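You operate a simulated robot arm through the tools that you are given. There is no shell and no other tool.

You run a simulated two-armed robot. Do the job below in one go: nothing can be reset, and whatever is moved stays where it is left.

Task
Top the vial in the filler up to 15 ml with water, cap it and rack it.
Fine: the display tells what it holds; low blue rack; leave the dial on water, the slide at LOAD and the other vials alone.

It is judged by the outcome, as a careful person would: the job done as asked, and still so three seconds after it is handed in. It fails if anything else is knocked over, pushed out of place, dropped, spilled or broken. A push-on lid holds only when it is set on centred and level and pressed home; a screw cap is set on level and turned clockwise until tight.

Robot
Two 7-joint arms with two-finger grippers on one trunk that stands fixed in place. Base frame: the origin is at the foot of the trunk, x ahead of it, y to its left, z up; the work surface is at about z = 0.755. Readings come in m, rad, newtons and seconds.
The left shoulder is at [0.06, 0.123, 1.02], the right one opposite. With the tool pointing down near the work surface each hand reaches from about 0.28 to 0.78 m from the base axis, measured 20 degrees to its own side. Payload 1.47 kg a hand.
The tool frame of a hand sits at the grasp point between the pads (the TCP): z along the fingers, y along the line on which they close. The tips reach 0.016 m beyond it. The gripper opens to 0.087 m. The gripper's body begins 0.055 m behind the TCP.
Orientation is told as [roll, pitch, yaw] about the base's x, y, z axes, in that order, counted from this pose: with the fingers straight down and closing along the base's y, the tool's x points along the base's -x, its y along +y and its z along -z.

Tools
- The arms move only by the tool arm_command. It takes "left_deltas", "right_deltas" or both (then of equal length, played together; a hand with none holds still); each is a list that holds one entry, the list of rows, each a list of 7 numbers: the turn, a rotation vector about the base's x, y, z in rad, then the shift along the base's x, y, z in m, then the gripper command, from -1 (shut) to 1 (fully open), values between in proportion. In form: [[[rx, ry, rz, tx, ty, tz, hand], ...]]. A call has 1 to 20 rows; each row is the pose to reach, as a shift and turn from the pose commanded when the call began. A row lasts 0.2 s, in which the tool goes at most 0.05 m and 0.15 rad; a call with a longer step from one row to the next is refused whole, and so is a gripper value outside its range. A pose out of reach is approached as far as the arm can. The call stops where the force on the tool passes 40 N (or 10 N more than at its start, if that is more) or the arm is blocked; 0.2 s more then pass. Each finger travels about 0.153 m/s and halts on what it meets, pressing with about 28 N; the grip force reading is that of the motor and also rises with nothing between the fingers. The clock runs only during rows and for 0.2 s after the last one: add rows that repeat a pose to give the fingers time. The reply holds the time, the measured pose of the TCP, the force on the tool along the base axes, the opening and the grip force, in the units named above and with some noise, with the torque about the TCP (base axes, N m) and any sound that the robot's microphone picked up, and new pictures: "show" is both (left out), scene, wrist or none (wrist: the cameras of the hands that moved).
- Cameras (640 x 400 px; columns grow to the right, rows downward): "scene" is now at [0.0941, 0.0017, 1.5892]; the picture's right is [0.10, -0.99, 0.00], its down [-0.70, -0.07, -0.71] and it looks along [0.71, 0.07, -0.70] (base axes); focal length 342 px, centre (320, 200). "left" rides on the left gripper at [0.073, -0.012, -0.089] in its tool frame; the picture's right is [0.16, 0.99, 0.00], its down [-0.72, 0.12, -0.68] and it looks along [-0.67, 0.11, 0.73] (tool axes); focal length 247 px, centre (320, 200). "right" rides on the right gripper at [0.073, 0.012, -0.09] in its tool frame; the picture's right is [-0.16, 0.99, 0.00], its down [-0.72, -0.12, -0.68] and it looks along [-0.67, -0.11, 0.73] (tool axes); focal length 247 px, centre (320, 200). There is no depth. A picture from a camera that has moved, and an enlarged one, comes with that camera's place and axes in the base frame and with its lens. The place of the scene camera against the robot may be out by one fixed shift of up to 0.012 m in any direction.
- raise_lower(by): slides the trunk up (or, below 0, down) by that many m; the arms and the scene camera ride with it, the base frame stays. It gives what a move gives, with no picture.
- aim_head(pan, tilt): turns the head with the scene camera to pan (to the left, within 2.094 rad either way) and tilt (down, from -0.506 to 1.204), counted from straight ahead of the robot. It gives what a move gives, and a new picture of the scene camera.
- enlarge(camera, box): a new picture of the part [left, top, right, bottom] of that camera's present view, enlarged. No time passes.
- hand_in(): hands the job in; it is judged then, once.

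Nothing tells you positions but the pictures and the camera data. Unless the task says otherwise, let go and move clear before handing in.

The tools are called after "Request:" by a JSON object that holds its "api" and its "payload". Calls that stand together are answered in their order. arm_command: Moves the arms, as the interface text tells. Its arguments: {"type":"object","properties":{"left_deltas":{"type":"array","items":{"type":"array","items":{"type":"array","items":{"type":"number"}}}},"right_deltas":{"type":"array","items":{"type":"array","items":{"type":"array","items":{"type":"number"}}}},"show":{"type":"string","enum":["both","scene","wrist","none"]}},"required":[]} The other tools are called the same way: raise_lower (by) slides the trunk up or down; aim_head (pan, tilt) turns the head that bears the scene camera; enlarge (camera, box) takes an enlarged picture of a part of a camera's view; hand_in () hands the job in.

At the start:

```text
clock: 0.0
left_tcp_pos: [0.4726, 0.2586, 1.2056]
left_orientation: [0.001, -0.002, 0.0]
left_contact_force: [-0.6, 0.0, 0.4]
left_wrist_torque: [0.0, 0.01, -0.05]
left_opening: 0.087
left_finger_force: 0.0
right_tcp_pos: [0.4987, -0.1406, 1.2046]
right_orientation: [-0.004, -0.001, -0.001]
right_contact_force: [-0.1, 0.0, -0.3]
right_wrist_torque: [0.04, 0.01, 0.02]
right_opening: 0.0871
right_finger_force: 0.0
trunk travel left (down, up): [-0.175, 0.055]
head pan, tilt: [0.103, 0.778]
```

scene: 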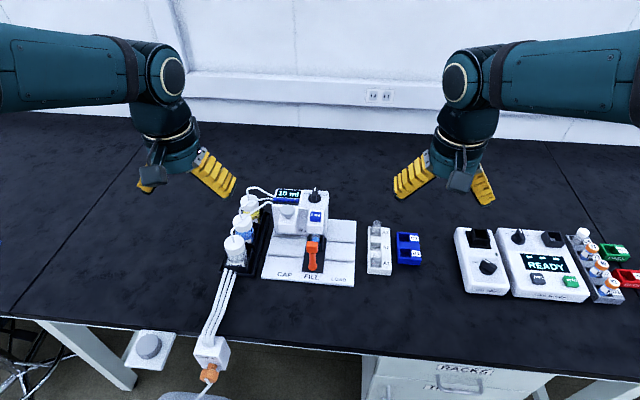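
right: 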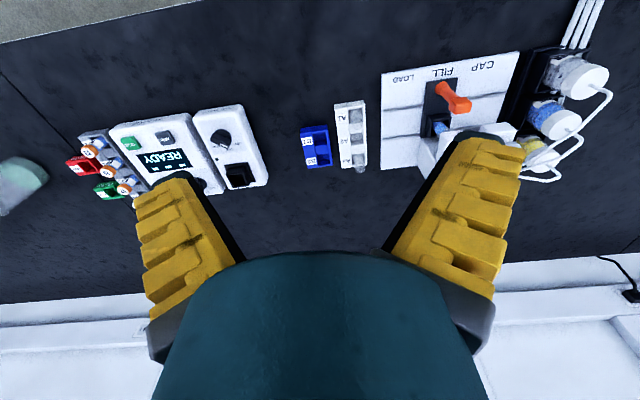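
left: 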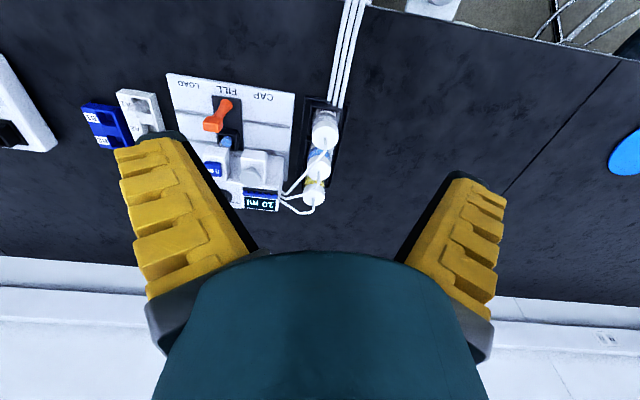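

I see a filler machine with a slide (CAP / FILL / LOAD), a display, a dial, bottles, a pale rack, a blue rack, and other devices to the right. I'll enlarge the views to understand them before moving.

Request:
{"api": "enlarge", "payload": {"camera": "scene", "box": [220, 170, 380, 300]}}

Request:
{"api": "enlarge", "payload": {"camera": "scene", "box": [350, 200, 450, 290]}}

Request:
{"api": "enlarge", "payload": {"camera": "scene", "box": [440, 210, 640, 320]}}

Request:
{"api": "enlarge", "payload": {"camera": "right", "box": [280, 40, 620, 200]}}

Request:
{"api": "enlarge", "payload": {"camera": "left", "box": [70, 60, 350, 220]}}

Request:
{"api": "enlarge", "payload": {"camera": "scene", "box": [110, 300, 260, 400]}}

```text
3.08 times, centred on (300, 235) of scene
camera zoom: at [0.0941, 0.0017, 1.5892], right [0.1, -0.99, 0.0], down [-0.7, -0.07, -0.71], along [0.71, 0.07, -0.7], focal length 1054 px, centre (382, 92)
```

zoom: 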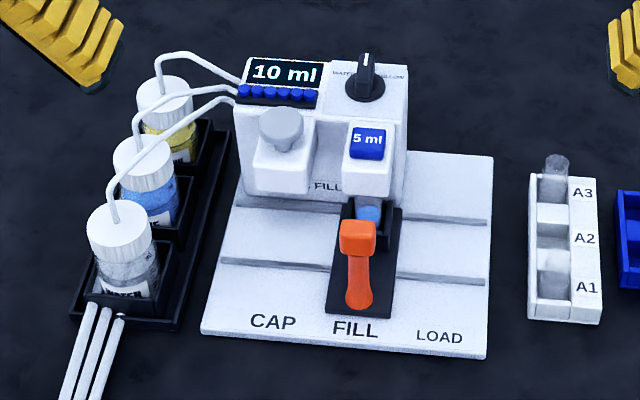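

```text
4.44 times, centred on (400, 245) of scene
camera zoom: at [0.0941, 0.0017, 1.5892], right [0.1, -0.99, 0.0], down [-0.7, -0.07, -0.71], along [0.71, 0.07, -0.7], focal length 1522 px, centre (-36, 0)
```

zoom: 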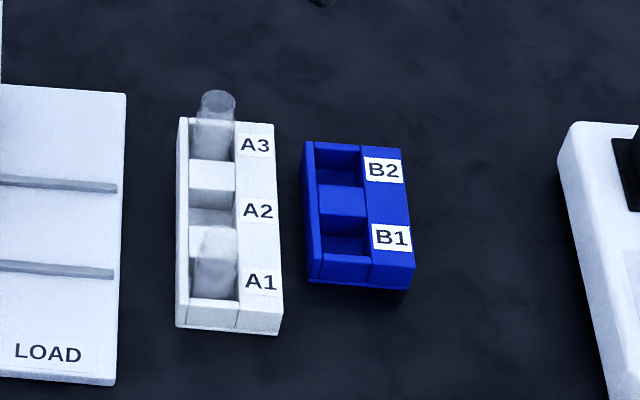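

```text
3.20 times, centred on (540, 265) of scene
camera zoom: at [0.0941, 0.0017, 1.5892], right [0.1, -0.99, 0.0], down [-0.7, -0.07, -0.71], along [0.71, 0.07, -0.7], focal length 1096 px, centre (-384, -8)
```

zoom: 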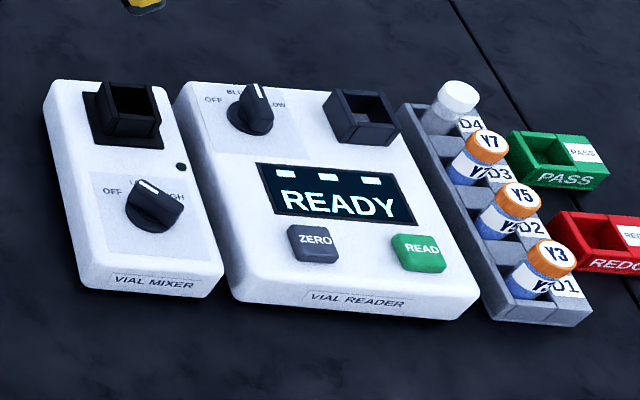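

```text
1.88 times, centred on (450, 120) of right
camera zoom: at [0.4252, -0.1274, 1.2933], right [0.16, 0.99, 0.0], down [0.72, -0.11, 0.68], along [0.67, -0.11, -0.73], focal length 465 px, centre (75, 351)
```

zoom: 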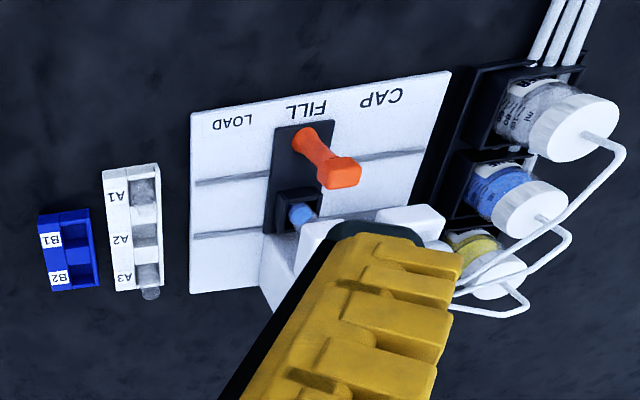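

```text
2.29 times, centred on (210, 140) of left
camera zoom: at [0.399, 0.2453, 1.2949], right [-0.16, 0.99, 0.0], down [0.72, 0.12, 0.68], along [0.67, 0.11, -0.73], focal length 564 px, centre (571, 337)
```

zoom: 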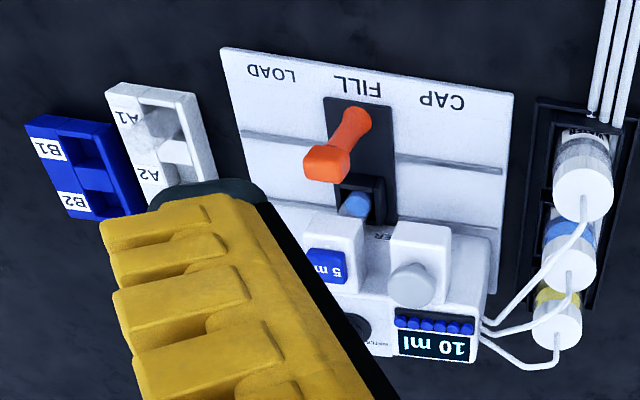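

```text
4.00 times, centred on (185, 350) of scene
camera zoom: at [0.0941, 0.0017, 1.5892], right [0.1, -0.99, 0.0], down [-0.7, -0.07, -0.71], along [0.71, 0.07, -0.7], focal length 1370 px, centre (860, -400)
```

zoom: 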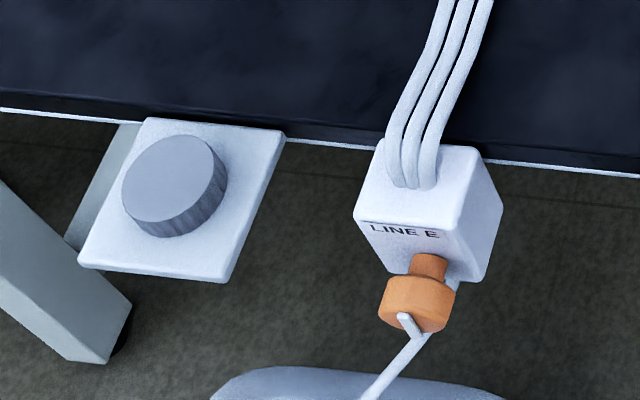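

The vial (blue) is in the slide's carrier under the filling head at FILL; the display reads 10 ml. I need the dial labels and details of the cap station, so I look closer.

Request:
{"api": "enlarge", "payload": {"camera": "scene", "box": [265, 180, 335, 224]}}

Request:
{"api": "enlarge", "payload": {"camera": "scene", "box": [265, 215, 335, 259]}}

Request:
{"api": "enlarge", "payload": {"camera": "scene", "box": [220, 190, 280, 280]}}

Request:
{"api": "enlarge", "payload": {"camera": "left", "box": [190, 140, 290, 220]}}

Request:
{"api": "enlarge", "payload": {"camera": "right", "box": [400, 70, 480, 160]}}

Request:
{"api": "enlarge", "payload": {"camera": "scene", "box": [180, 320, 240, 400]}}

```text
9.09 times, centred on (300, 202) of scene
camera zoom: at [0.0941, 0.0017, 1.5892], right [0.1, -0.99, 0.0], down [-0.7, -0.07, -0.71], along [0.71, 0.07, -0.7], focal length 3114 px, centre (502, 182)
```

zoom: 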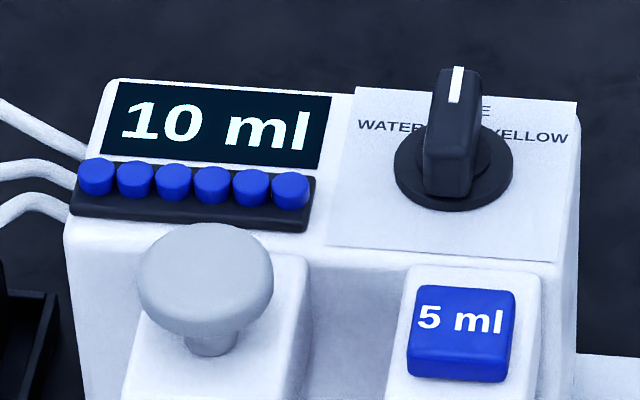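

```text
9.09 times, centred on (300, 237) of scene
camera zoom: at [0.0941, 0.0017, 1.5892], right [0.1, -0.99, 0.0], down [-0.7, -0.07, -0.71], along [0.71, 0.07, -0.7], focal length 3114 px, centre (502, -136)
```

zoom: 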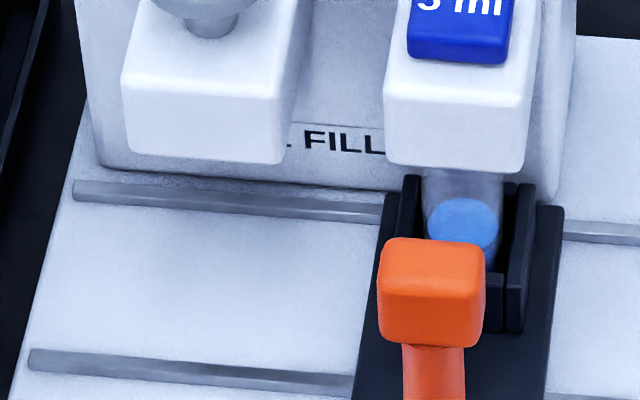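

```text
4.44 times, centred on (250, 235) of scene
camera zoom: at [0.0941, 0.0017, 1.5892], right [0.1, -0.99, 0.0], down [-0.7, -0.07, -0.71], along [0.71, 0.07, -0.7], focal length 1522 px, centre (631, 44)
```

zoom: 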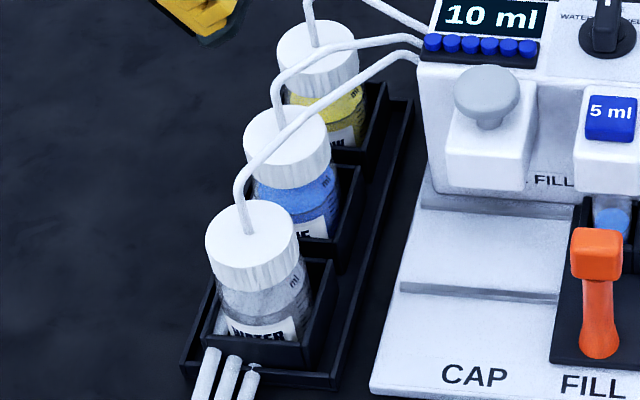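

```text
5.00 times, centred on (240, 180) of left
camera zoom: at [0.399, 0.2453, 1.2949], right [-0.16, 0.99, 0.0], down [0.72, 0.12, 0.68], along [0.67, 0.11, -0.73], focal length 1235 px, centre (720, 300)
```

zoom: 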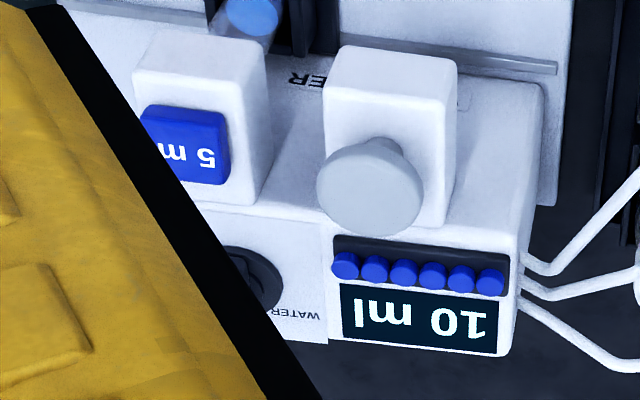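

```text
4.44 times, centred on (440, 115) of right
camera zoom: at [0.4252, -0.1274, 1.2933], right [0.16, 0.99, 0.0], down [0.72, -0.11, 0.68], along [0.67, -0.11, -0.73], focal length 1098 px, centre (-213, 578)
```

zoom: 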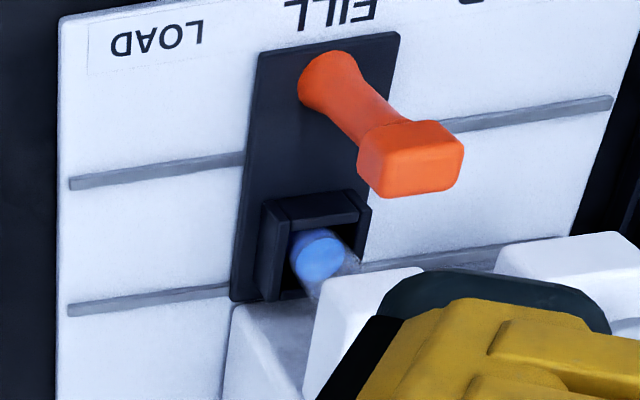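

```text
5.00 times, centred on (210, 360) of scene
camera zoom: at [0.0941, 0.0017, 1.5892], right [0.1, -0.99, 0.0], down [-0.7, -0.07, -0.71], along [0.71, 0.07, -0.7], focal length 1712 px, centre (870, -600)
```

zoom: 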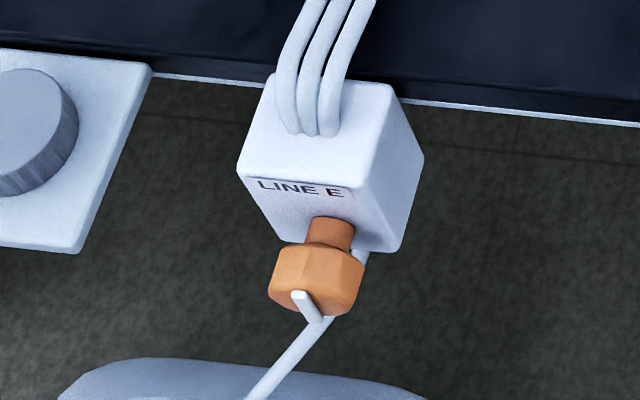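

The dial points to BLUE (middle), so it must be turned to WATER; blue caps sit in a magazine under the display. I estimate the handle at about (0.63, 0.085, 0.88), the vial at about (0.705, 0.083) and B1 at about (0.70, -0.175). I'll bring the left hand nearer for a clearer view of the panel.

Request:
{"api": "arm_command", "payload": {"left_deltas": [[[0, 0, 0, 0.005, -0.035, -0.02, 1], [0, 0, 0, 0.01, -0.07, -0.04, 1], [0, 0, 0, 0.015, -0.1, -0.06, 1], [0, 0, 0, 0.02, -0.13, -0.08, 1], [0, 0, 0, 0.025, -0.16, -0.1, 1], [0, 0, 0, 0.03, -0.17, -0.11, 1], [0, 0, 0, 0.03, -0.17, -0.11, 1]]], "show": "both"}}

```text
clock: 1.6
left_tcp_pos: [0.5026, 0.0873, 1.0946]
left_orientation: [-0.001, 0.0, 0.002]
left_contact_force: [-0.2, -0.1, -0.5]
left_wrist_torque: [0.01, 0.02, 0.0]
left_opening: 0.087
left_finger_force: 0.0
right_tcp_pos: [0.4978, -0.1411, 1.2048]
right_orientation: [0.0, 0.0, 0.0]
right_contact_force: [-0.7, -0.3, -0.4]
right_wrist_torque: [-0.03, -0.03, 0.02]
right_opening: 0.087
right_finger_force: 0.2
trunk travel left (down, up): [-0.175, 0.055]
head pan, tilt: [0.103, 0.778]
camera scene: at [0.094, 0.0016, 1.5892], right [0.1, -0.99, 0.0], down [-0.7, -0.07, -0.71], along [0.71, 0.07, -0.7], focal length 342 px, centre (320, 200)
camera left: at [0.4296, 0.0749, 1.1848], right [-0.16, 0.99, 0.0], down [0.72, 0.12, 0.68], along [0.67, 0.11, -0.73], focal length 247 px, centre (320, 200)
```

scene: 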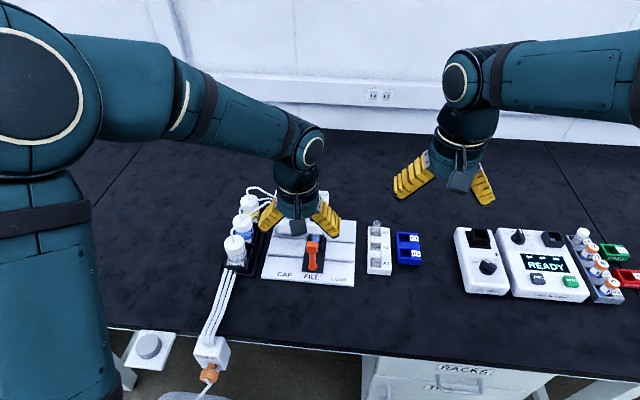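
left: 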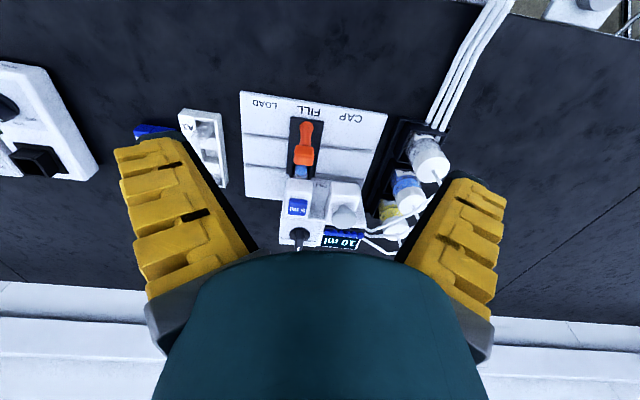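

The filler is now well framed between the left fingers. I enlarge it for the dial, button and cap station.

Request:
{"api": "enlarge", "payload": {"camera": "left", "box": [240, 90, 400, 255]}}

Request:
{"api": "enlarge", "payload": {"camera": "left", "box": [270, 170, 380, 255]}}

Request:
{"api": "enlarge", "payload": {"camera": "right", "box": [280, 40, 620, 200]}}

```text
2.42 times, centred on (320, 172) of left
camera zoom: at [0.4296, 0.0749, 1.1848], right [-0.16, 0.99, 0.0], down [0.72, 0.12, 0.68], along [0.67, 0.11, -0.73], focal length 599 px, centre (320, 267)
```

zoom: 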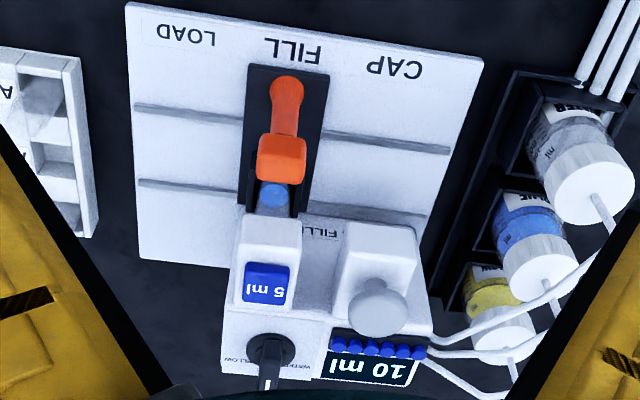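

```text
4.71 times, centred on (325, 212) of left
camera zoom: at [0.4296, 0.0749, 1.1848], right [-0.16, 0.99, 0.0], down [0.72, 0.12, 0.68], along [0.67, 0.11, -0.73], focal length 1162 px, centre (296, 141)
```

zoom: 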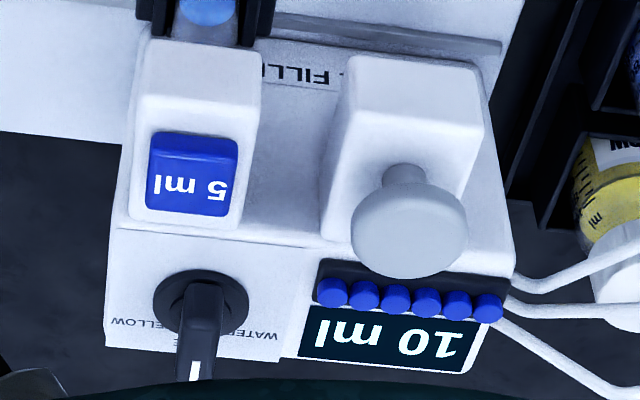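

```text
1.88 times, centred on (450, 120) of right
camera zoom: at [0.4251, -0.1275, 1.2933], right [0.16, 0.99, 0.0], down [0.72, -0.12, 0.68], along [0.67, -0.11, -0.73], focal length 465 px, centre (75, 351)
```

zoom: 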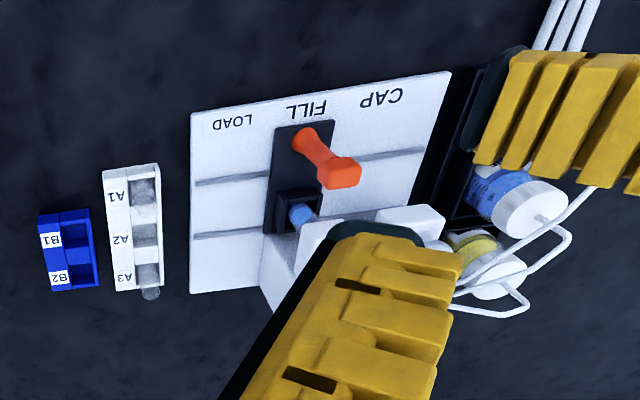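

Stereo gives the 5 ml button at about (0.715, 0.085, 0.895) and the dial at about (0.78, 0.094), its top roughly z 0.92. I'll move the left hand above the dial, well clear, and check alignment in the wrist camera.

Request:
{"api": "arm_command", "payload": {"left_deltas": [[[0, 0, 0, 0.04, 0.001, -0.006, 0.6], [0, 0, 0, 0.08, 0.002, -0.012, 0.2], [0, 0, 0, 0.12, 0.003, -0.018, 0], [0, 0, 0, 0.16, 0.004, -0.024, 0], [0, 0, 0, 0.2, 0.005, -0.03, 0], [0, 0, 0, 0.24, 0.006, -0.036, 0], [0, 0, 0, 0.275, 0.007, -0.045, 0], [0, 0, 0, 0.275, 0.007, -0.045, 0]]], "show": "both"}}

```text
clock: 3.4
left_tcp_pos: [0.7563, 0.0972, 1.0453]
left_orientation: [0.001, 0.004, -0.001]
left_contact_force: [0.7, -0.8, 0.4]
left_wrist_torque: [0.0, 0.03, -0.04]
left_opening: 0.0495
left_finger_force: 3.7
left hand out of reach, approached as far as the arm can: row 7, 8
right_tcp_pos: [0.4996, -0.1404, 1.204]
right_orientation: [0.0, 0.001, 0.0]
right_contact_force: [0.8, 0.5, -1.1]
right_wrist_torque: [0.02, 0.03, 0.03]
right_opening: 0.0871
right_finger_force: 0.0
trunk travel left (down, up): [-0.175, 0.055]
head pan, tilt: [0.103, 0.778]
camera scene: at [0.0962, 0.0014, 1.5891], right [0.1, -0.99, 0.0], down [-0.7, -0.07, -0.71], along [0.71, 0.07, -0.7], focal length 342 px, centre (320, 200)
camera left: at [0.6845, 0.0845, 1.1362], right [-0.16, 0.99, 0.0], down [0.73, 0.12, 0.68], along [0.67, 0.11, -0.73], focal length 247 px, centre (320, 200)
```

scene: 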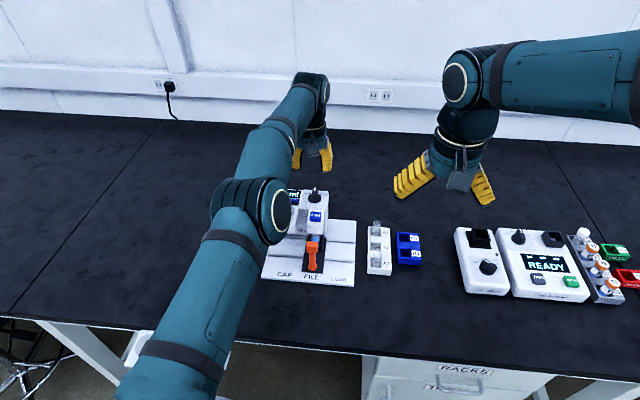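
left: 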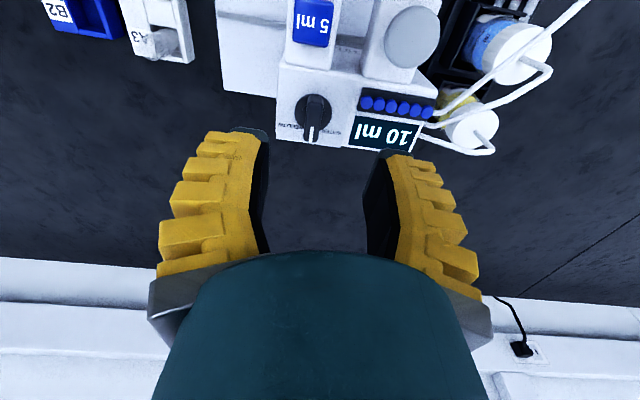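

The left arm is at its reach limit with the tool vertical; a forward tilt of about 0.25 rad should bring the dial into range. I enlarge the wrist view to fix the dial's place.

Request:
{"api": "enlarge", "payload": {"camera": "left", "box": [260, 80, 380, 155]}}

Request:
{"api": "enlarge", "payload": {"camera": "scene", "box": [270, 180, 340, 224]}}

Request:
{"api": "enlarge", "payload": {"camera": "left", "box": [270, 0, 450, 110]}}

```text
5.33 times, centred on (320, 118) of left
camera zoom: at [0.6845, 0.0845, 1.1362], right [-0.16, 0.99, 0.0], down [0.73, 0.12, 0.68], along [0.67, 0.11, -0.73], focal length 1317 px, centre (320, 640)
```

zoom: 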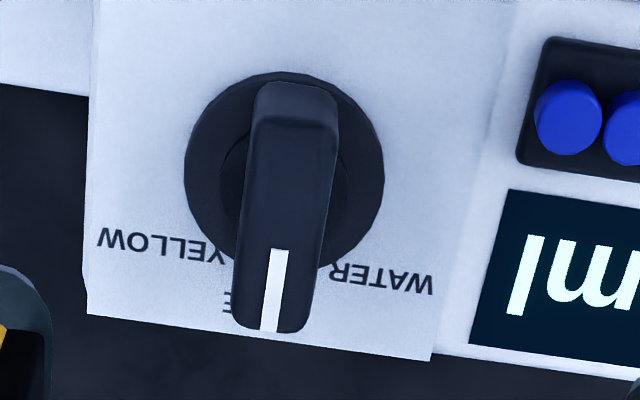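

```text
9.09 times, centred on (305, 202) of scene
camera zoom: at [0.0962, 0.0014, 1.5891], right [0.1, -0.99, 0.0], down [-0.7, -0.07, -0.71], along [0.71, 0.07, -0.7], focal length 3114 px, centre (456, 182)
```

zoom: 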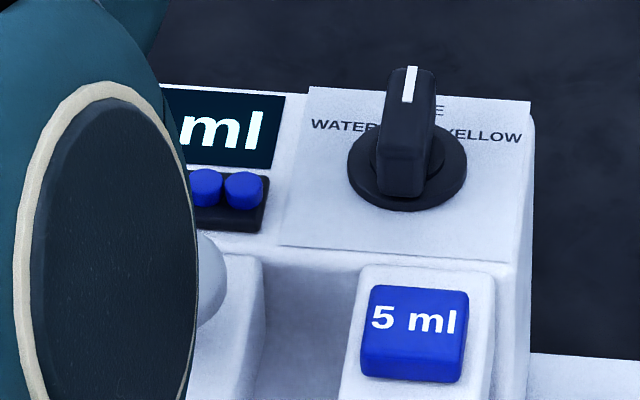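

```text
3.56 times, centred on (360, 55) of left
camera zoom: at [0.6845, 0.0845, 1.1362], right [-0.16, 0.99, 0.0], down [0.73, 0.12, 0.68], along [0.67, 0.11, -0.73], focal length 878 px, centre (178, 716)
```

zoom: 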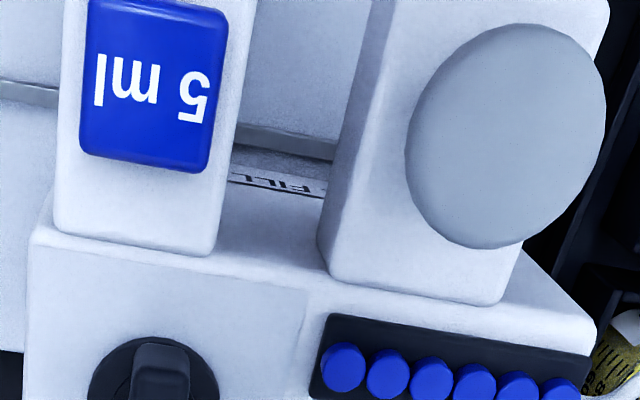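

The dial centre is at about (0.788, 0.0945), with its bar top near z 0.914 and lying along x. I'll tilt the hand forward and descend a bit while staying well above it.

Request:
{"api": "arm_command", "payload": {"left_deltas": [[[0, -0.1, 0, 0, 0, -0.02, 0], [0, -0.2, 0, 0, 0, -0.04, 0], [0, -0.25, 0, 0, 0, -0.06, 0], [0, -0.25, 0, 0, 0, -0.06, 0], [0, -0.25, 0, 0, 0, -0.06, 0]]], "show": "wrist"}}

```text
clock: 4.6
left_tcp_pos: [0.7557, 0.0958, 0.9892]
left_orientation: [0.0, -0.252, 0.001]
left_contact_force: [0.5, -0.1, -0.3]
left_wrist_torque: [-0.02, -0.02, 0.0]
left_opening: 0.0492
left_finger_force: 3.9
right_tcp_pos: [0.4984, -0.1411, 1.2051]
right_orientation: [-0.002, 0.001, 0.0]
right_contact_force: [0.3, -0.2, -0.8]
right_wrist_torque: [0.02, 0.0, 0.02]
right_opening: 0.0869
right_finger_force: 0.2
trunk travel left (down, up): [-0.175, 0.055]
head pan, tilt: [0.103, 0.778]
camera left: at [0.6632, 0.0835, 1.0579], right [-0.15, 0.99, -0.04], down [0.53, 0.12, 0.84], along [0.83, 0.11, -0.54], focal length 247 px, centre (320, 200)
```

left: 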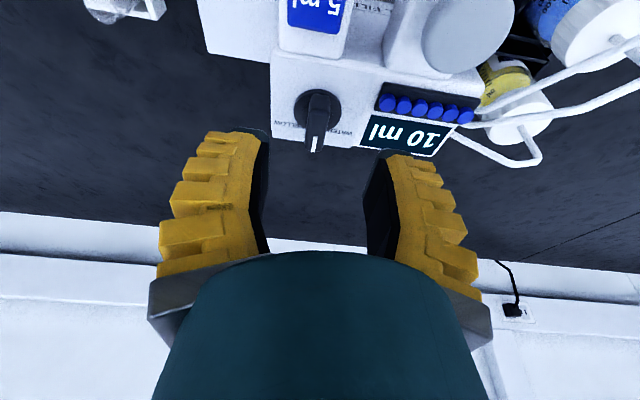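

The tilt holds well. I enlarge to refine the dial position from this closer view.

Request:
{"api": "enlarge", "payload": {"camera": "left", "box": [260, 70, 380, 165]}}

```text
4.21 times, centred on (320, 118) of left
camera zoom: at [0.6632, 0.0835, 1.0579], right [-0.15, 0.99, -0.04], down [0.53, 0.12, 0.84], along [0.83, 0.11, -0.54], focal length 1040 px, centre (320, 547)
```

zoom: 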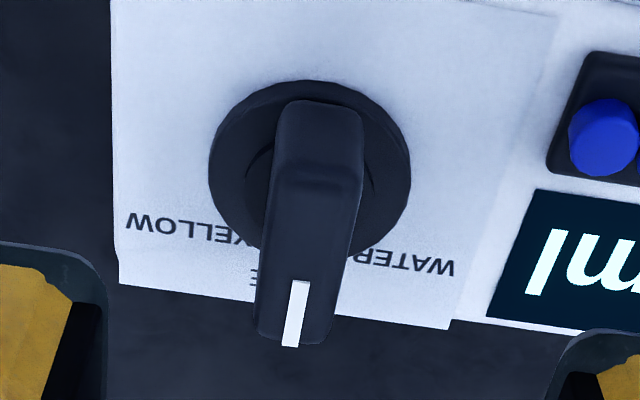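

The refined dial centre is (0.788, 0.0945), disc top z about 0.893. I narrow the gripper and lower it around the bar in small steps.

Request:
{"api": "arm_command", "payload": {"left_deltas": [[[0, 0, 0, 0.016, -0.0005, -0.01, -0.2], [0, 0, 0, 0.032, -0.0013, -0.025, -0.2], [0, 0, 0, 0.032, -0.0013, -0.04, -0.2], [0, 0, 0, 0.032, -0.0013, -0.05, -0.2], [0, 0, 0, 0.032, -0.0013, -0.05, -0.2]]], "show": "wrist"}}

```text
clock: 5.8
left_tcp_pos: [0.7899, 0.0957, 0.9398]
left_orientation: [0.0, -0.25, 0.0]
left_contact_force: [0.3, -1.0, -0.1]
left_wrist_torque: [-0.01, 0.04, 0.0]
left_opening: 0.0406
left_finger_force: 4.2
right_tcp_pos: [0.4987, -0.1408, 1.2058]
right_orientation: [-0.001, -0.001, -0.001]
right_contact_force: [-0.5, 0.1, 0.3]
right_wrist_torque: [0.01, 0.01, -0.02]
right_opening: 0.0871
right_finger_force: 0.2
trunk travel left (down, up): [-0.175, 0.055]
head pan, tilt: [0.103, 0.778]
camera left: at [0.696, 0.0835, 1.008], right [-0.15, 0.99, -0.04], down [0.53, 0.12, 0.84], along [0.83, 0.11, -0.54], focal length 247 px, centre (320, 200)
```

left: 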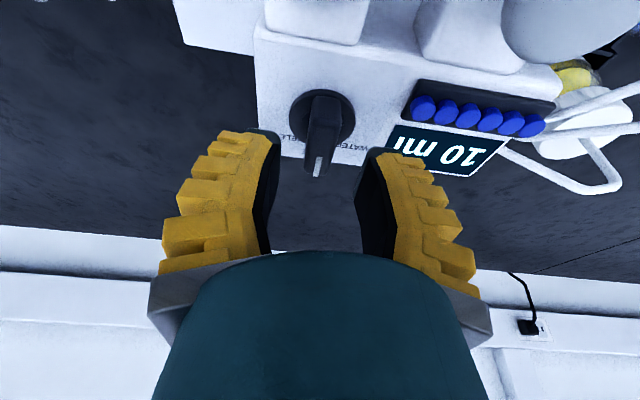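

Fingers straddle the dial in column; I check fore-aft alignment with an enlargement.

Request:
{"api": "enlarge", "payload": {"camera": "left", "box": [240, 70, 400, 190]}}

```text
3.33 times, centred on (320, 130) of left
camera zoom: at [0.696, 0.0835, 1.008], right [-0.15, 0.99, -0.04], down [0.53, 0.12, 0.84], along [0.83, 0.11, -0.54], focal length 823 px, centre (320, 433)
```

zoom: 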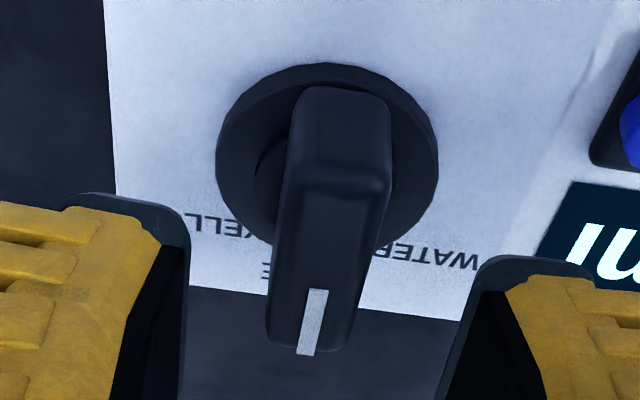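

Alignment is good (dial axis about (0.787, 0.0945), bar top about z 0.914). I lower the last 2 cm and grip the bar.

Request:
{"api": "arm_command", "payload": {"left_deltas": [[[0, 0, 0, -0.001, -0.001, -0.012, -0.2], [0, 0, 0, -0.002, -0.001, -0.021, -0.2], [0, 0, 0, -0.002, -0.001, -0.021, -0.2], [0, 0, 0, -0.002, -0.001, -0.021, -0.5], [0, 0, 0, -0.002, -0.001, -0.021, -0.7], [0, 0, 0, -0.002, -0.001, -0.021, -0.8], [0, 0, 0, -0.002, -0.001, -0.021, -0.8]]], "show": "wrist"}}

```text
clock: 7.4
left_tcp_pos: [0.7864, 0.0954, 0.9177]
left_orientation: [0.001, -0.25, 0.002]
left_contact_force: [0.8, 0.2, -0.2]
left_wrist_torque: [0.0, -0.01, -0.01]
left_opening: 0.0162
left_finger_force: 5.3
right_tcp_pos: [0.4975, -0.1401, 1.205]
right_orientation: [-0.002, 0.002, 0.002]
right_contact_force: [-1.0, 0.9, -0.4]
right_wrist_torque: [-0.01, 0.01, 0.03]
right_opening: 0.0872
right_finger_force: 0.0
trunk travel left (down, up): [-0.175, 0.055]
head pan, tilt: [0.103, 0.778]
camera left: at [0.6948, 0.0827, 0.9866], right [-0.15, 0.99, -0.04], down [0.53, 0.12, 0.84], along [0.83, 0.11, -0.54], focal length 247 px, centre (320, 200)
```

left: 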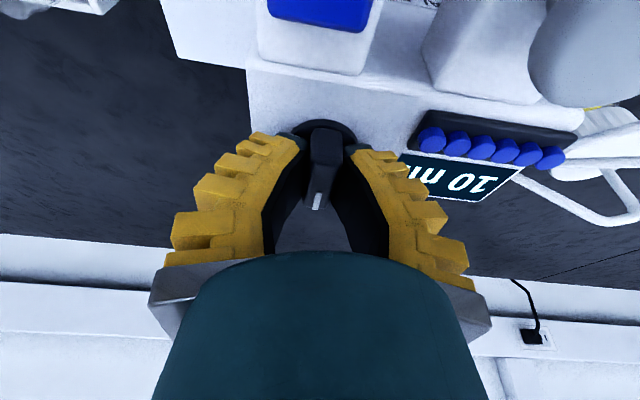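

The fingers have met the bar. Now I turn it counter-clockwise (toward WATER) gradually, watching the torque.

Request:
{"api": "arm_command", "payload": {"left_deltas": [[[0, 0, 0, 0, 0, 0, -1], [0, 0, 0, 0, 0, 0, -1], [0, 0, 0.1, 0, 0, 0, -1], [0, 0, 0.2, 0, 0, 0, -1], [0, 0, 0.3, 0, 0, 0, -1], [0, 0, 0.4, 0, 0, 0, -1], [0, 0, 0.5, 0, 0, 0, -1], [0, 0, 0.6, 0, 0, 0, -1]]], "show": "both"}}

```text
clock: 9.2
left_tcp_pos: [0.7872, 0.0951, 0.9204]
left_orientation: [-0.003, -0.254, 0.604]
left_contact_force: [11.5, -1.0, 10.6]
left_wrist_torque: [0.09, -0.22, -0.04]
left_opening: 0.0083
left_finger_force: 30.3
right_tcp_pos: [0.4975, -0.1403, 1.2038]
right_orientation: [0.0, -0.001, 0.001]
right_contact_force: [-0.7, -0.7, -0.4]
right_wrist_torque: [0.0, 0.04, -0.01]
right_opening: 0.0872
right_finger_force: 0.0
trunk travel left (down, up): [-0.175, 0.055]
head pan, tilt: [0.103, 0.778]
camera scene: at [0.0942, 0.0014, 1.5892], right [0.1, -0.99, 0.0], down [-0.7, -0.07, -0.71], along [0.71, 0.07, -0.7], focal length 342 px, centre (320, 200)
camera left: at [0.7172, 0.0316, 0.9881], right [-0.68, 0.73, -0.04], down [0.37, 0.4, 0.84], along [0.63, 0.56, -0.54], focal length 247 px, centre (320, 200)
```

scene: 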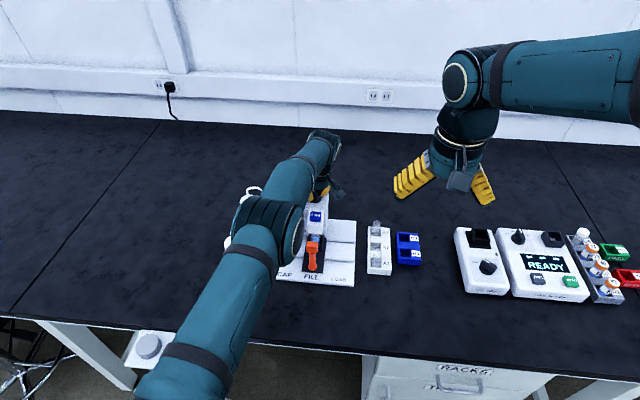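
left: 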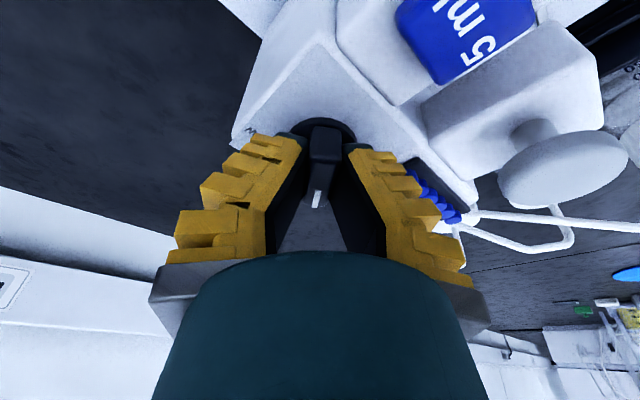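

The bar is turning with the hand (0.6 rad so far). I check the label position and the bar.

Request:
{"api": "enlarge", "payload": {"camera": "left", "box": [220, 80, 480, 240]}}

Request:
{"api": "enlarge", "payload": {"camera": "scene", "box": [270, 170, 350, 230]}}

```text
2.46 times, centred on (350, 160) of left
camera zoom: at [0.7172, 0.0316, 0.9881], right [-0.68, 0.73, -0.04], down [0.37, 0.4, 0.84], along [0.63, 0.56, -0.54], focal length 608 px, centre (246, 298)
```

zoom: 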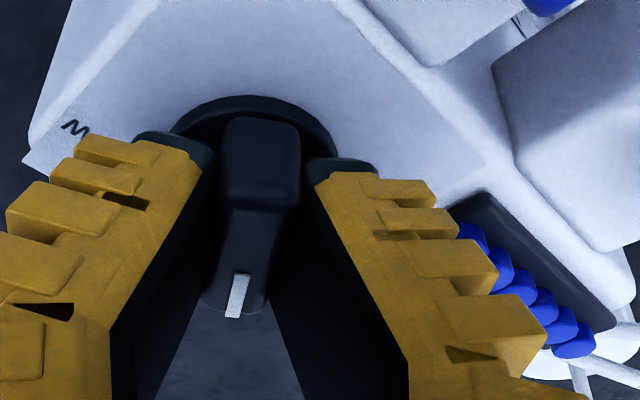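

```text
6.67 times, centred on (310, 200) of scene
camera zoom: at [0.0942, 0.0014, 1.5892], right [0.1, -0.99, 0.0], down [-0.7, -0.07, -0.71], along [0.71, 0.07, -0.7], focal length 2283 px, centre (387, 200)
```

zoom: 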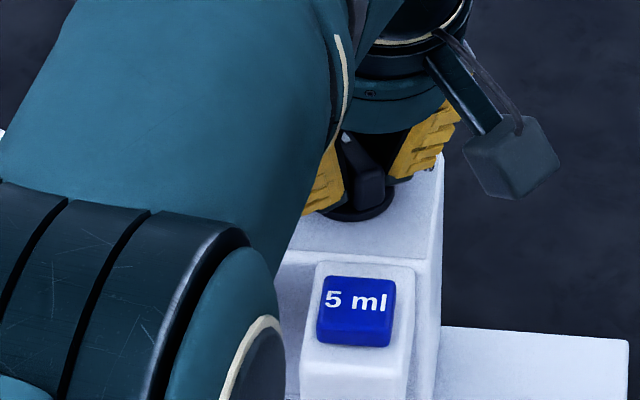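

I continue the turn to about 0.85 rad.

Request:
{"api": "arm_command", "payload": {"left_deltas": [[[0, 0, 0.08, 0, 0, 0, -1], [0, 0, 0.16, 0, 0, 0, -1], [0, 0, 0.25, 0, 0, 0, -1], [0, 0, 0.25, 0, 0, 0, -1]]], "show": "both"}}

```text
clock: 10.2
left_tcp_pos: [0.7846, 0.0933, 0.9197]
left_orientation: [-0.007, -0.253, 0.851]
left_contact_force: [36.2, -11.6, 9.8]
left_wrist_torque: [-0.09, -0.31, -0.08]
left_opening: 0.0063
left_finger_force: 29.9
left hand out of reach, approached as far as the arm can: row 3, 4
right_tcp_pos: [0.5007, -0.1407, 1.2041]
right_orientation: [0.002, 0.003, 0.001]
right_contact_force: [-0.3, 0.7, -0.6]
right_wrist_torque: [0.01, 0.01, -0.03]
right_opening: 0.0869
right_finger_force: 0.0
trunk travel left (down, up): [-0.175, 0.055]
head pan, tilt: [0.103, 0.778]
camera scene: at [0.0973, 0.0002, 1.589], right [0.1, -0.99, 0.0], down [-0.7, -0.07, -0.71], along [0.71, 0.07, -0.7], focal length 342 px, centre (320, 200)
camera left: at [0.7322, 0.0146, 0.9877], right [-0.84, 0.54, -0.05], down [0.26, 0.48, 0.84], along [0.47, 0.69, -0.54], focal length 247 px, centre (320, 200)
```

scene: 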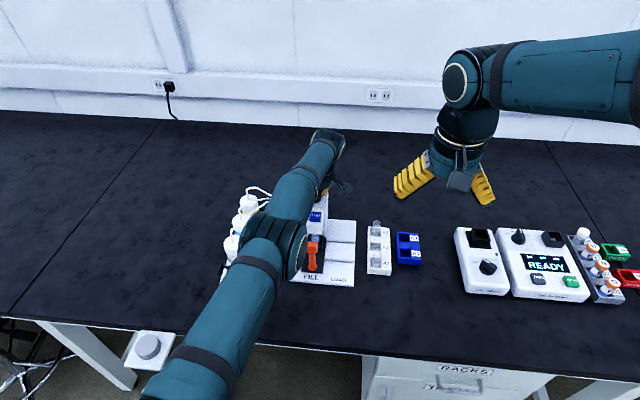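
left: 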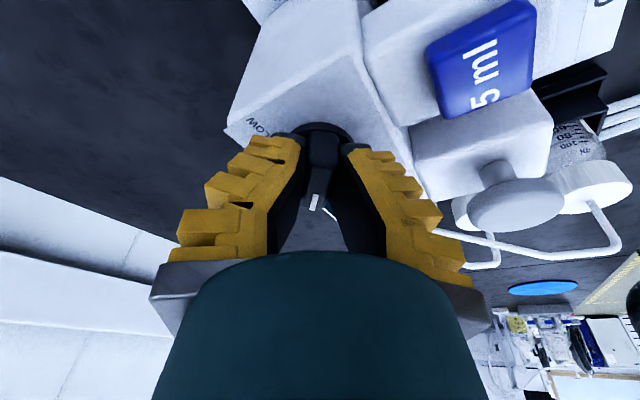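

The arm reached its limit at about 0.85 rad with some force on the dial. I release the bar, lift straight up and inspect where the pointer stands.

Request:
{"api": "arm_command", "payload": {"left_deltas": [[[0, 0, 0, 0, 0, 0, -0.6], [0, 0, 0, 0, 0, 0, -0.3], [0, 0, 0, 0, 0, 0.01, -0.3], [0, 0, 0, 0, 0, 0.04, -0.3], [0, 0, 0, 0, 0, 0.07, -0.3]]], "show": "wrist"}}

Request:
{"api": "enlarge", "payload": {"camera": "left", "box": [200, 0, 480, 200]}}

Request:
{"api": "enlarge", "payload": {"camera": "scene", "box": [270, 170, 350, 230]}}

```text
clock: 11.4
left_tcp_pos: [0.7823, 0.0948, 0.9886]
left_orientation: [-0.001, -0.25, 0.849]
left_contact_force: [-0.2, -0.7, -0.4]
left_wrist_torque: [-0.01, 0.0, 0.0]
left_opening: 0.0367
left_finger_force: 4.3
right_tcp_pos: [0.4982, -0.1414, 1.2053]
right_orientation: [-0.001, 0.0, 0.001]
right_contact_force: [-0.6, -0.2, 0.4]
right_wrist_torque: [0.0, 0.0, 0.0]
right_opening: 0.0868
right_finger_force: 0.1
trunk travel left (down, up): [-0.175, 0.055]
head pan, tilt: [0.103, 0.778]
camera left: at [0.7308, 0.0157, 1.0574], right [-0.84, 0.54, -0.04], down [0.27, 0.48, 0.84], along [0.47, 0.7, -0.54], focal length 247 px, centre (320, 200)
```

left: 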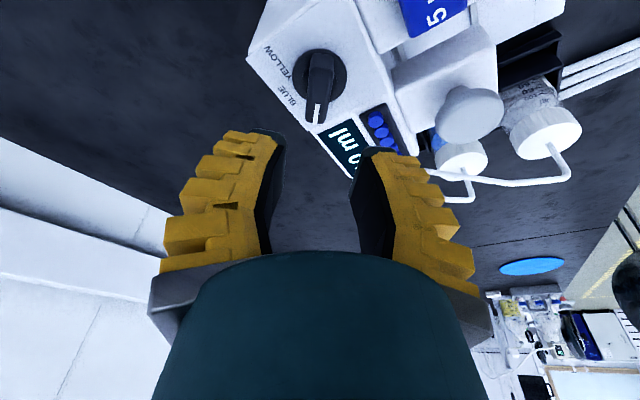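

```text
2.00 times, centred on (340, 100) of left
camera zoom: at [0.7308, 0.0157, 1.0574], right [-0.84, 0.54, -0.04], down [0.27, 0.48, 0.84], along [0.47, 0.7, -0.54], focal length 494 px, centre (280, 400)
```

zoom: 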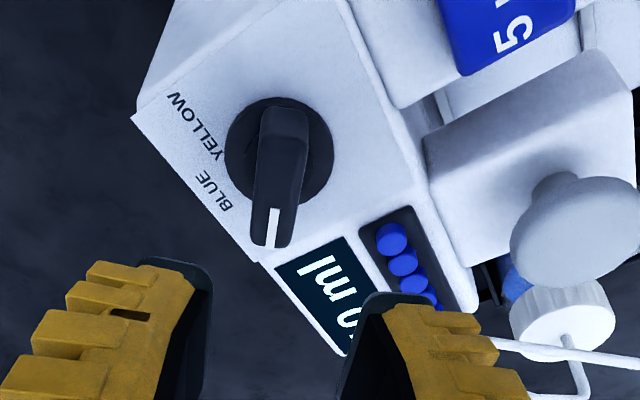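

```text
6.67 times, centred on (310, 200) of scene
camera zoom: at [0.094, 0.0016, 1.5892], right [0.1, -0.99, 0.0], down [-0.7, -0.07, -0.71], along [0.71, 0.07, -0.7], focal length 2283 px, centre (387, 200)
```

zoom: 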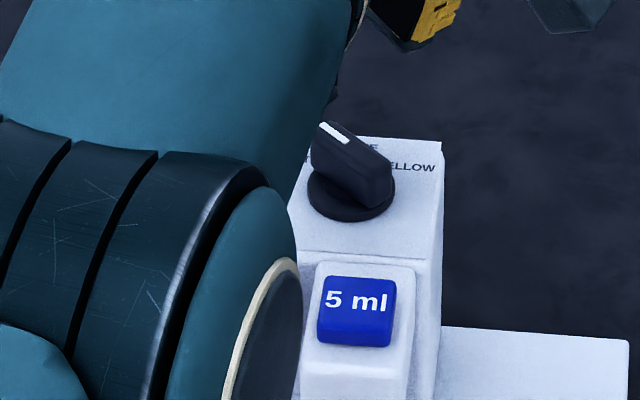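

The pointer now covers the WATER label (about 48° left). I retract the left hand up and to the left, levelled, so the scene camera can see the dial clearly.

Request:
{"api": "arm_command", "payload": {"left_deltas": [[[-0.0133, 0.0293, -0.1055, -0.01, 0.01, 0.03, -0.3], [-0.0266, 0.0587, -0.211, -0.03, 0.025, 0.055, -0.3], [-0.0398, 0.088, -0.3165, -0.055, 0.045, 0.075, -0.5], [-0.0531, 0.1173, -0.422, -0.08, 0.07, 0.09, -0.7], [-0.0664, 0.1466, -0.5276, -0.105, 0.095, 0.1, -1], [-0.0797, 0.176, -0.6331, -0.13, 0.12, 0.11, -1], [-0.0929, 0.2053, -0.7386, -0.15, 0.145, 0.11, -1], [-0.1062, 0.2346, -0.8441, -0.16, 0.165, 0.11, -1], [-0.1062, 0.2346, -0.8441, -0.16, 0.165, 0.11, -1]]], "show": "both"}}

Request:
{"api": "enlarge", "payload": {"camera": "scene", "box": [265, 180, 335, 224]}}

```text
clock: 13.4
left_tcp_pos: [0.6228, 0.2625, 1.0984]
left_orientation: [0.0, 0.0, 0.0]
left_contact_force: [-0.9, -1.0, 0.5]
left_wrist_torque: [0.0, -0.02, -0.01]
left_opening: 0.0001
left_finger_force: 28.0
right_tcp_pos: [0.4991, -0.1406, 1.2059]
right_orientation: [-0.001, 0.001, 0.001]
right_contact_force: [-0.8, 0.2, -0.3]
right_wrist_torque: [0.04, 0.02, 0.04]
right_opening: 0.0872
right_finger_force: 0.0
trunk travel left (down, up): [-0.175, 0.055]
head pan, tilt: [0.103, 0.778]
camera scene: at [0.0941, 0.0013, 1.5892], right [0.1, -0.99, 0.0], down [-0.7, -0.07, -0.71], along [0.71, 0.07, -0.7], focal length 342 px, centre (320, 200)
camera left: at [0.5497, 0.2487, 1.1878], right [-0.16, 0.99, 0.0], down [0.72, 0.12, 0.68], along [0.67, 0.11, -0.73], focal length 247 px, centre (320, 200)
```

scene: 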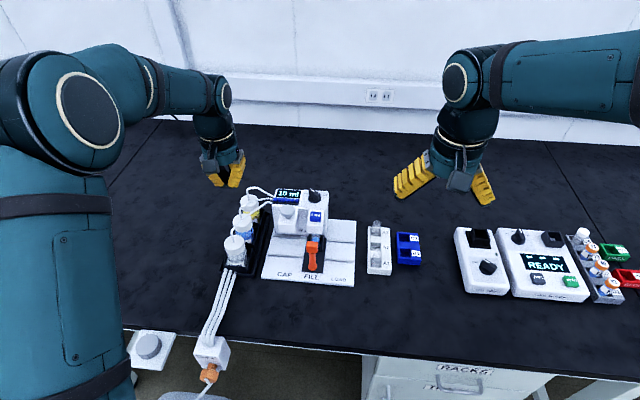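
left: 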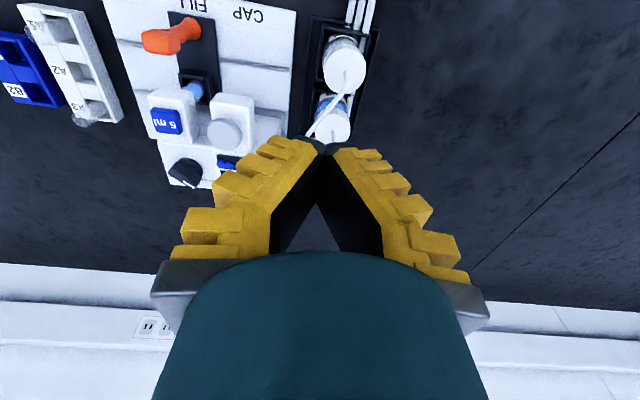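

```text
9.09 times, centred on (300, 202) of scene
camera zoom: at [0.0941, 0.0013, 1.5892], right [0.1, -0.99, 0.0], down [-0.7, -0.07, -0.71], along [0.71, 0.07, -0.7], focal length 3114 px, centre (502, 182)
```

zoom: 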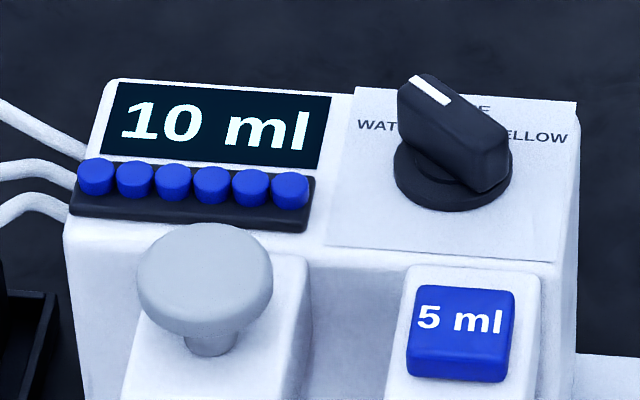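

The pointer sits at roughly 43–45°, matching the WATER direction. Next I bring the closed left fingers above the 5 ml button at about (0.715, 0.085).

Request:
{"api": "arm_command", "payload": {"left_deltas": [[[0, 0, 0, 0.02, -0.038, -0.005, -1], [0, 0, 0, 0.04, -0.076, -0.01, -1], [0, 0, 0, 0.06, -0.114, -0.02, -1], [0, 0, 0, 0.08, -0.15, -0.04, -1], [0, 0, 0, 0.09, -0.1775, -0.07, -1], [0, 0, 0, 0.092, -0.1775, -0.11, -1], [0, 0, 0, 0.092, -0.1775, -0.138, -1], [0, 0, 0, 0.092, -0.1775, -0.138, -1]]], "show": "wrist"}}

Request:
{"api": "enlarge", "payload": {"camera": "left", "box": [240, 40, 400, 180]}}

```text
clock: 15.2
left_tcp_pos: [0.713, 0.0828, 0.9627]
left_orientation: [0.002, -0.002, 0.001]
left_contact_force: [0.4, 0.2, 0.3]
left_wrist_torque: [0.02, -0.01, 0.02]
left_opening: 0.0
left_finger_force: 27.8
right_tcp_pos: [0.4976, -0.1403, 1.2056]
right_orientation: [-0.001, 0.0, 0.0]
right_contact_force: [-0.3, 0.0, -0.6]
right_wrist_torque: [-0.04, 0.01, 0.02]
right_opening: 0.087
right_finger_force: 0.0
trunk travel left (down, up): [-0.175, 0.055]
head pan, tilt: [0.103, 0.778]
camera left: at [0.6412, 0.0696, 1.0521], right [-0.16, 0.99, 0.0], down [0.72, 0.12, 0.68], along [0.67, 0.11, -0.73], focal length 247 px, centre (320, 200)
```

left: 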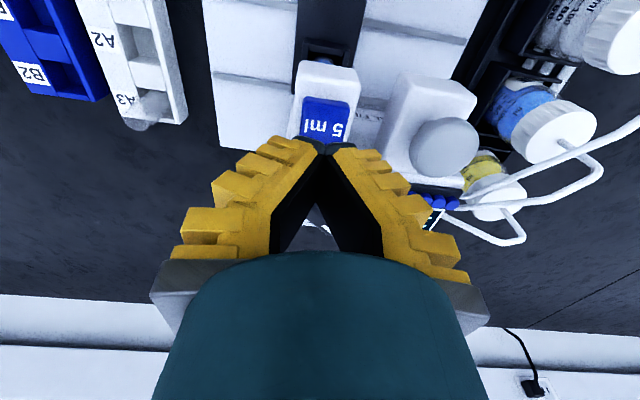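

```text
2.86 times, centred on (320, 110) of left
camera zoom: at [0.6412, 0.0696, 1.0521], right [-0.16, 0.99, 0.0], down [0.72, 0.12, 0.68], along [0.67, 0.11, -0.73], focal length 706 px, centre (320, 457)
```

zoom: 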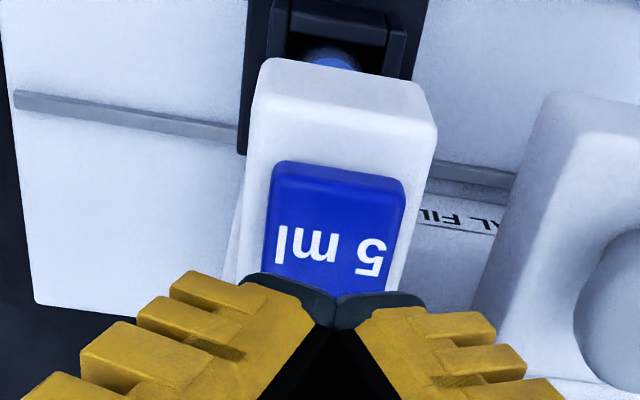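

The button is directly beneath, centred about 2 mm to the left. I descend until just above it, then press in small steps.

Request:
{"api": "arm_command", "payload": {"left_deltas": [[[0, 0, 0, 0.001, 0.002, -0.025, -1], [0, 0, 0, 0.001, 0.002, -0.042, -1], [0, 0, 0, 0.001, 0.002, -0.048, -1], [0, 0, 0, 0.001, 0.002, -0.051, -1], [0, 0, 0, 0.001, 0.002, -0.053, -1]]], "show": "both"}}

Request:
{"api": "enlarge", "payload": {"camera": "scene", "box": [265, 180, 335, 224]}}

```text
clock: 16.4
left_tcp_pos: [0.7141, 0.0853, 0.9116]
left_orientation: [0.001, -0.005, 0.001]
left_contact_force: [2.3, 2.1, 14.0]
left_wrist_torque: [0.04, 0.01, -0.02]
left_opening: 0.006
left_finger_force: 27.8
right_tcp_pos: [0.4972, -0.14, 1.2078]
right_orientation: [-0.002, -0.001, -0.001]
right_contact_force: [0.3, 0.0, 0.3]
right_wrist_torque: [0.01, 0.0, -0.01]
right_opening: 0.0871
right_finger_force: 0.0
trunk travel left (down, up): [-0.175, 0.055]
head pan, tilt: [0.103, 0.778]
heard: click
camera scene: at [0.0928, 0.0018, 1.5894], right [0.1, -0.99, 0.0], down [-0.7, -0.07, -0.71], along [0.71, 0.07, -0.7], focal length 342 px, centre (320, 200)
camera left: at [0.6423, 0.072, 0.9998], right [-0.16, 0.99, 0.0], down [0.72, 0.12, 0.68], along [0.68, 0.11, -0.73], focal length 247 px, centre (320, 200)
```

scene: 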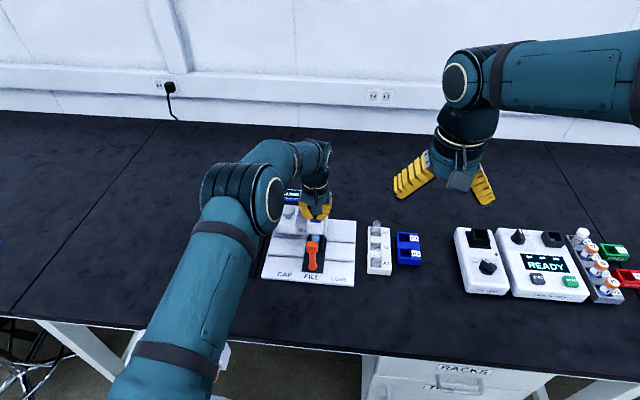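
left: 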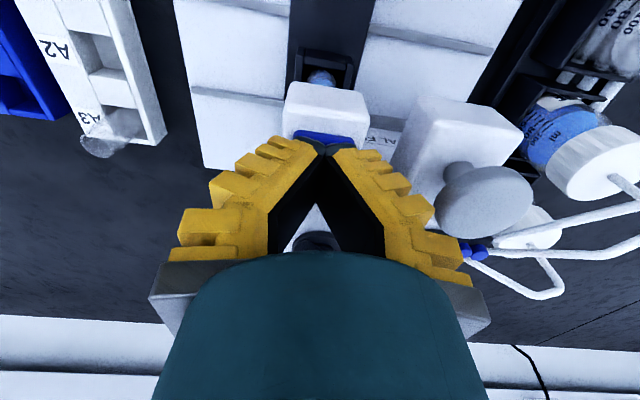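

```text
9.09 times, centred on (300, 202) of scene
camera zoom: at [0.0928, 0.0018, 1.5894], right [0.1, -0.99, 0.0], down [-0.7, -0.07, -0.71], along [0.71, 0.07, -0.7], focal length 3114 px, centre (502, 182)
```

zoom: 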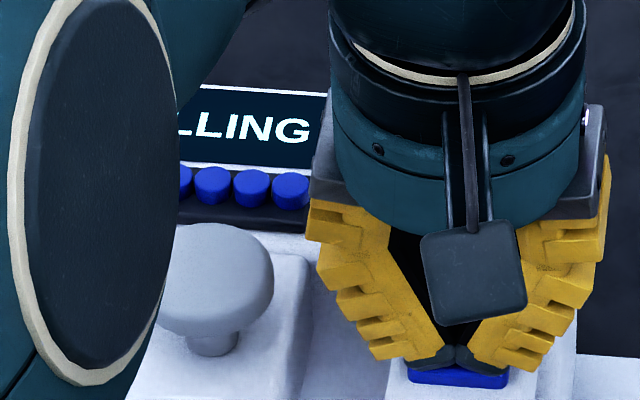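

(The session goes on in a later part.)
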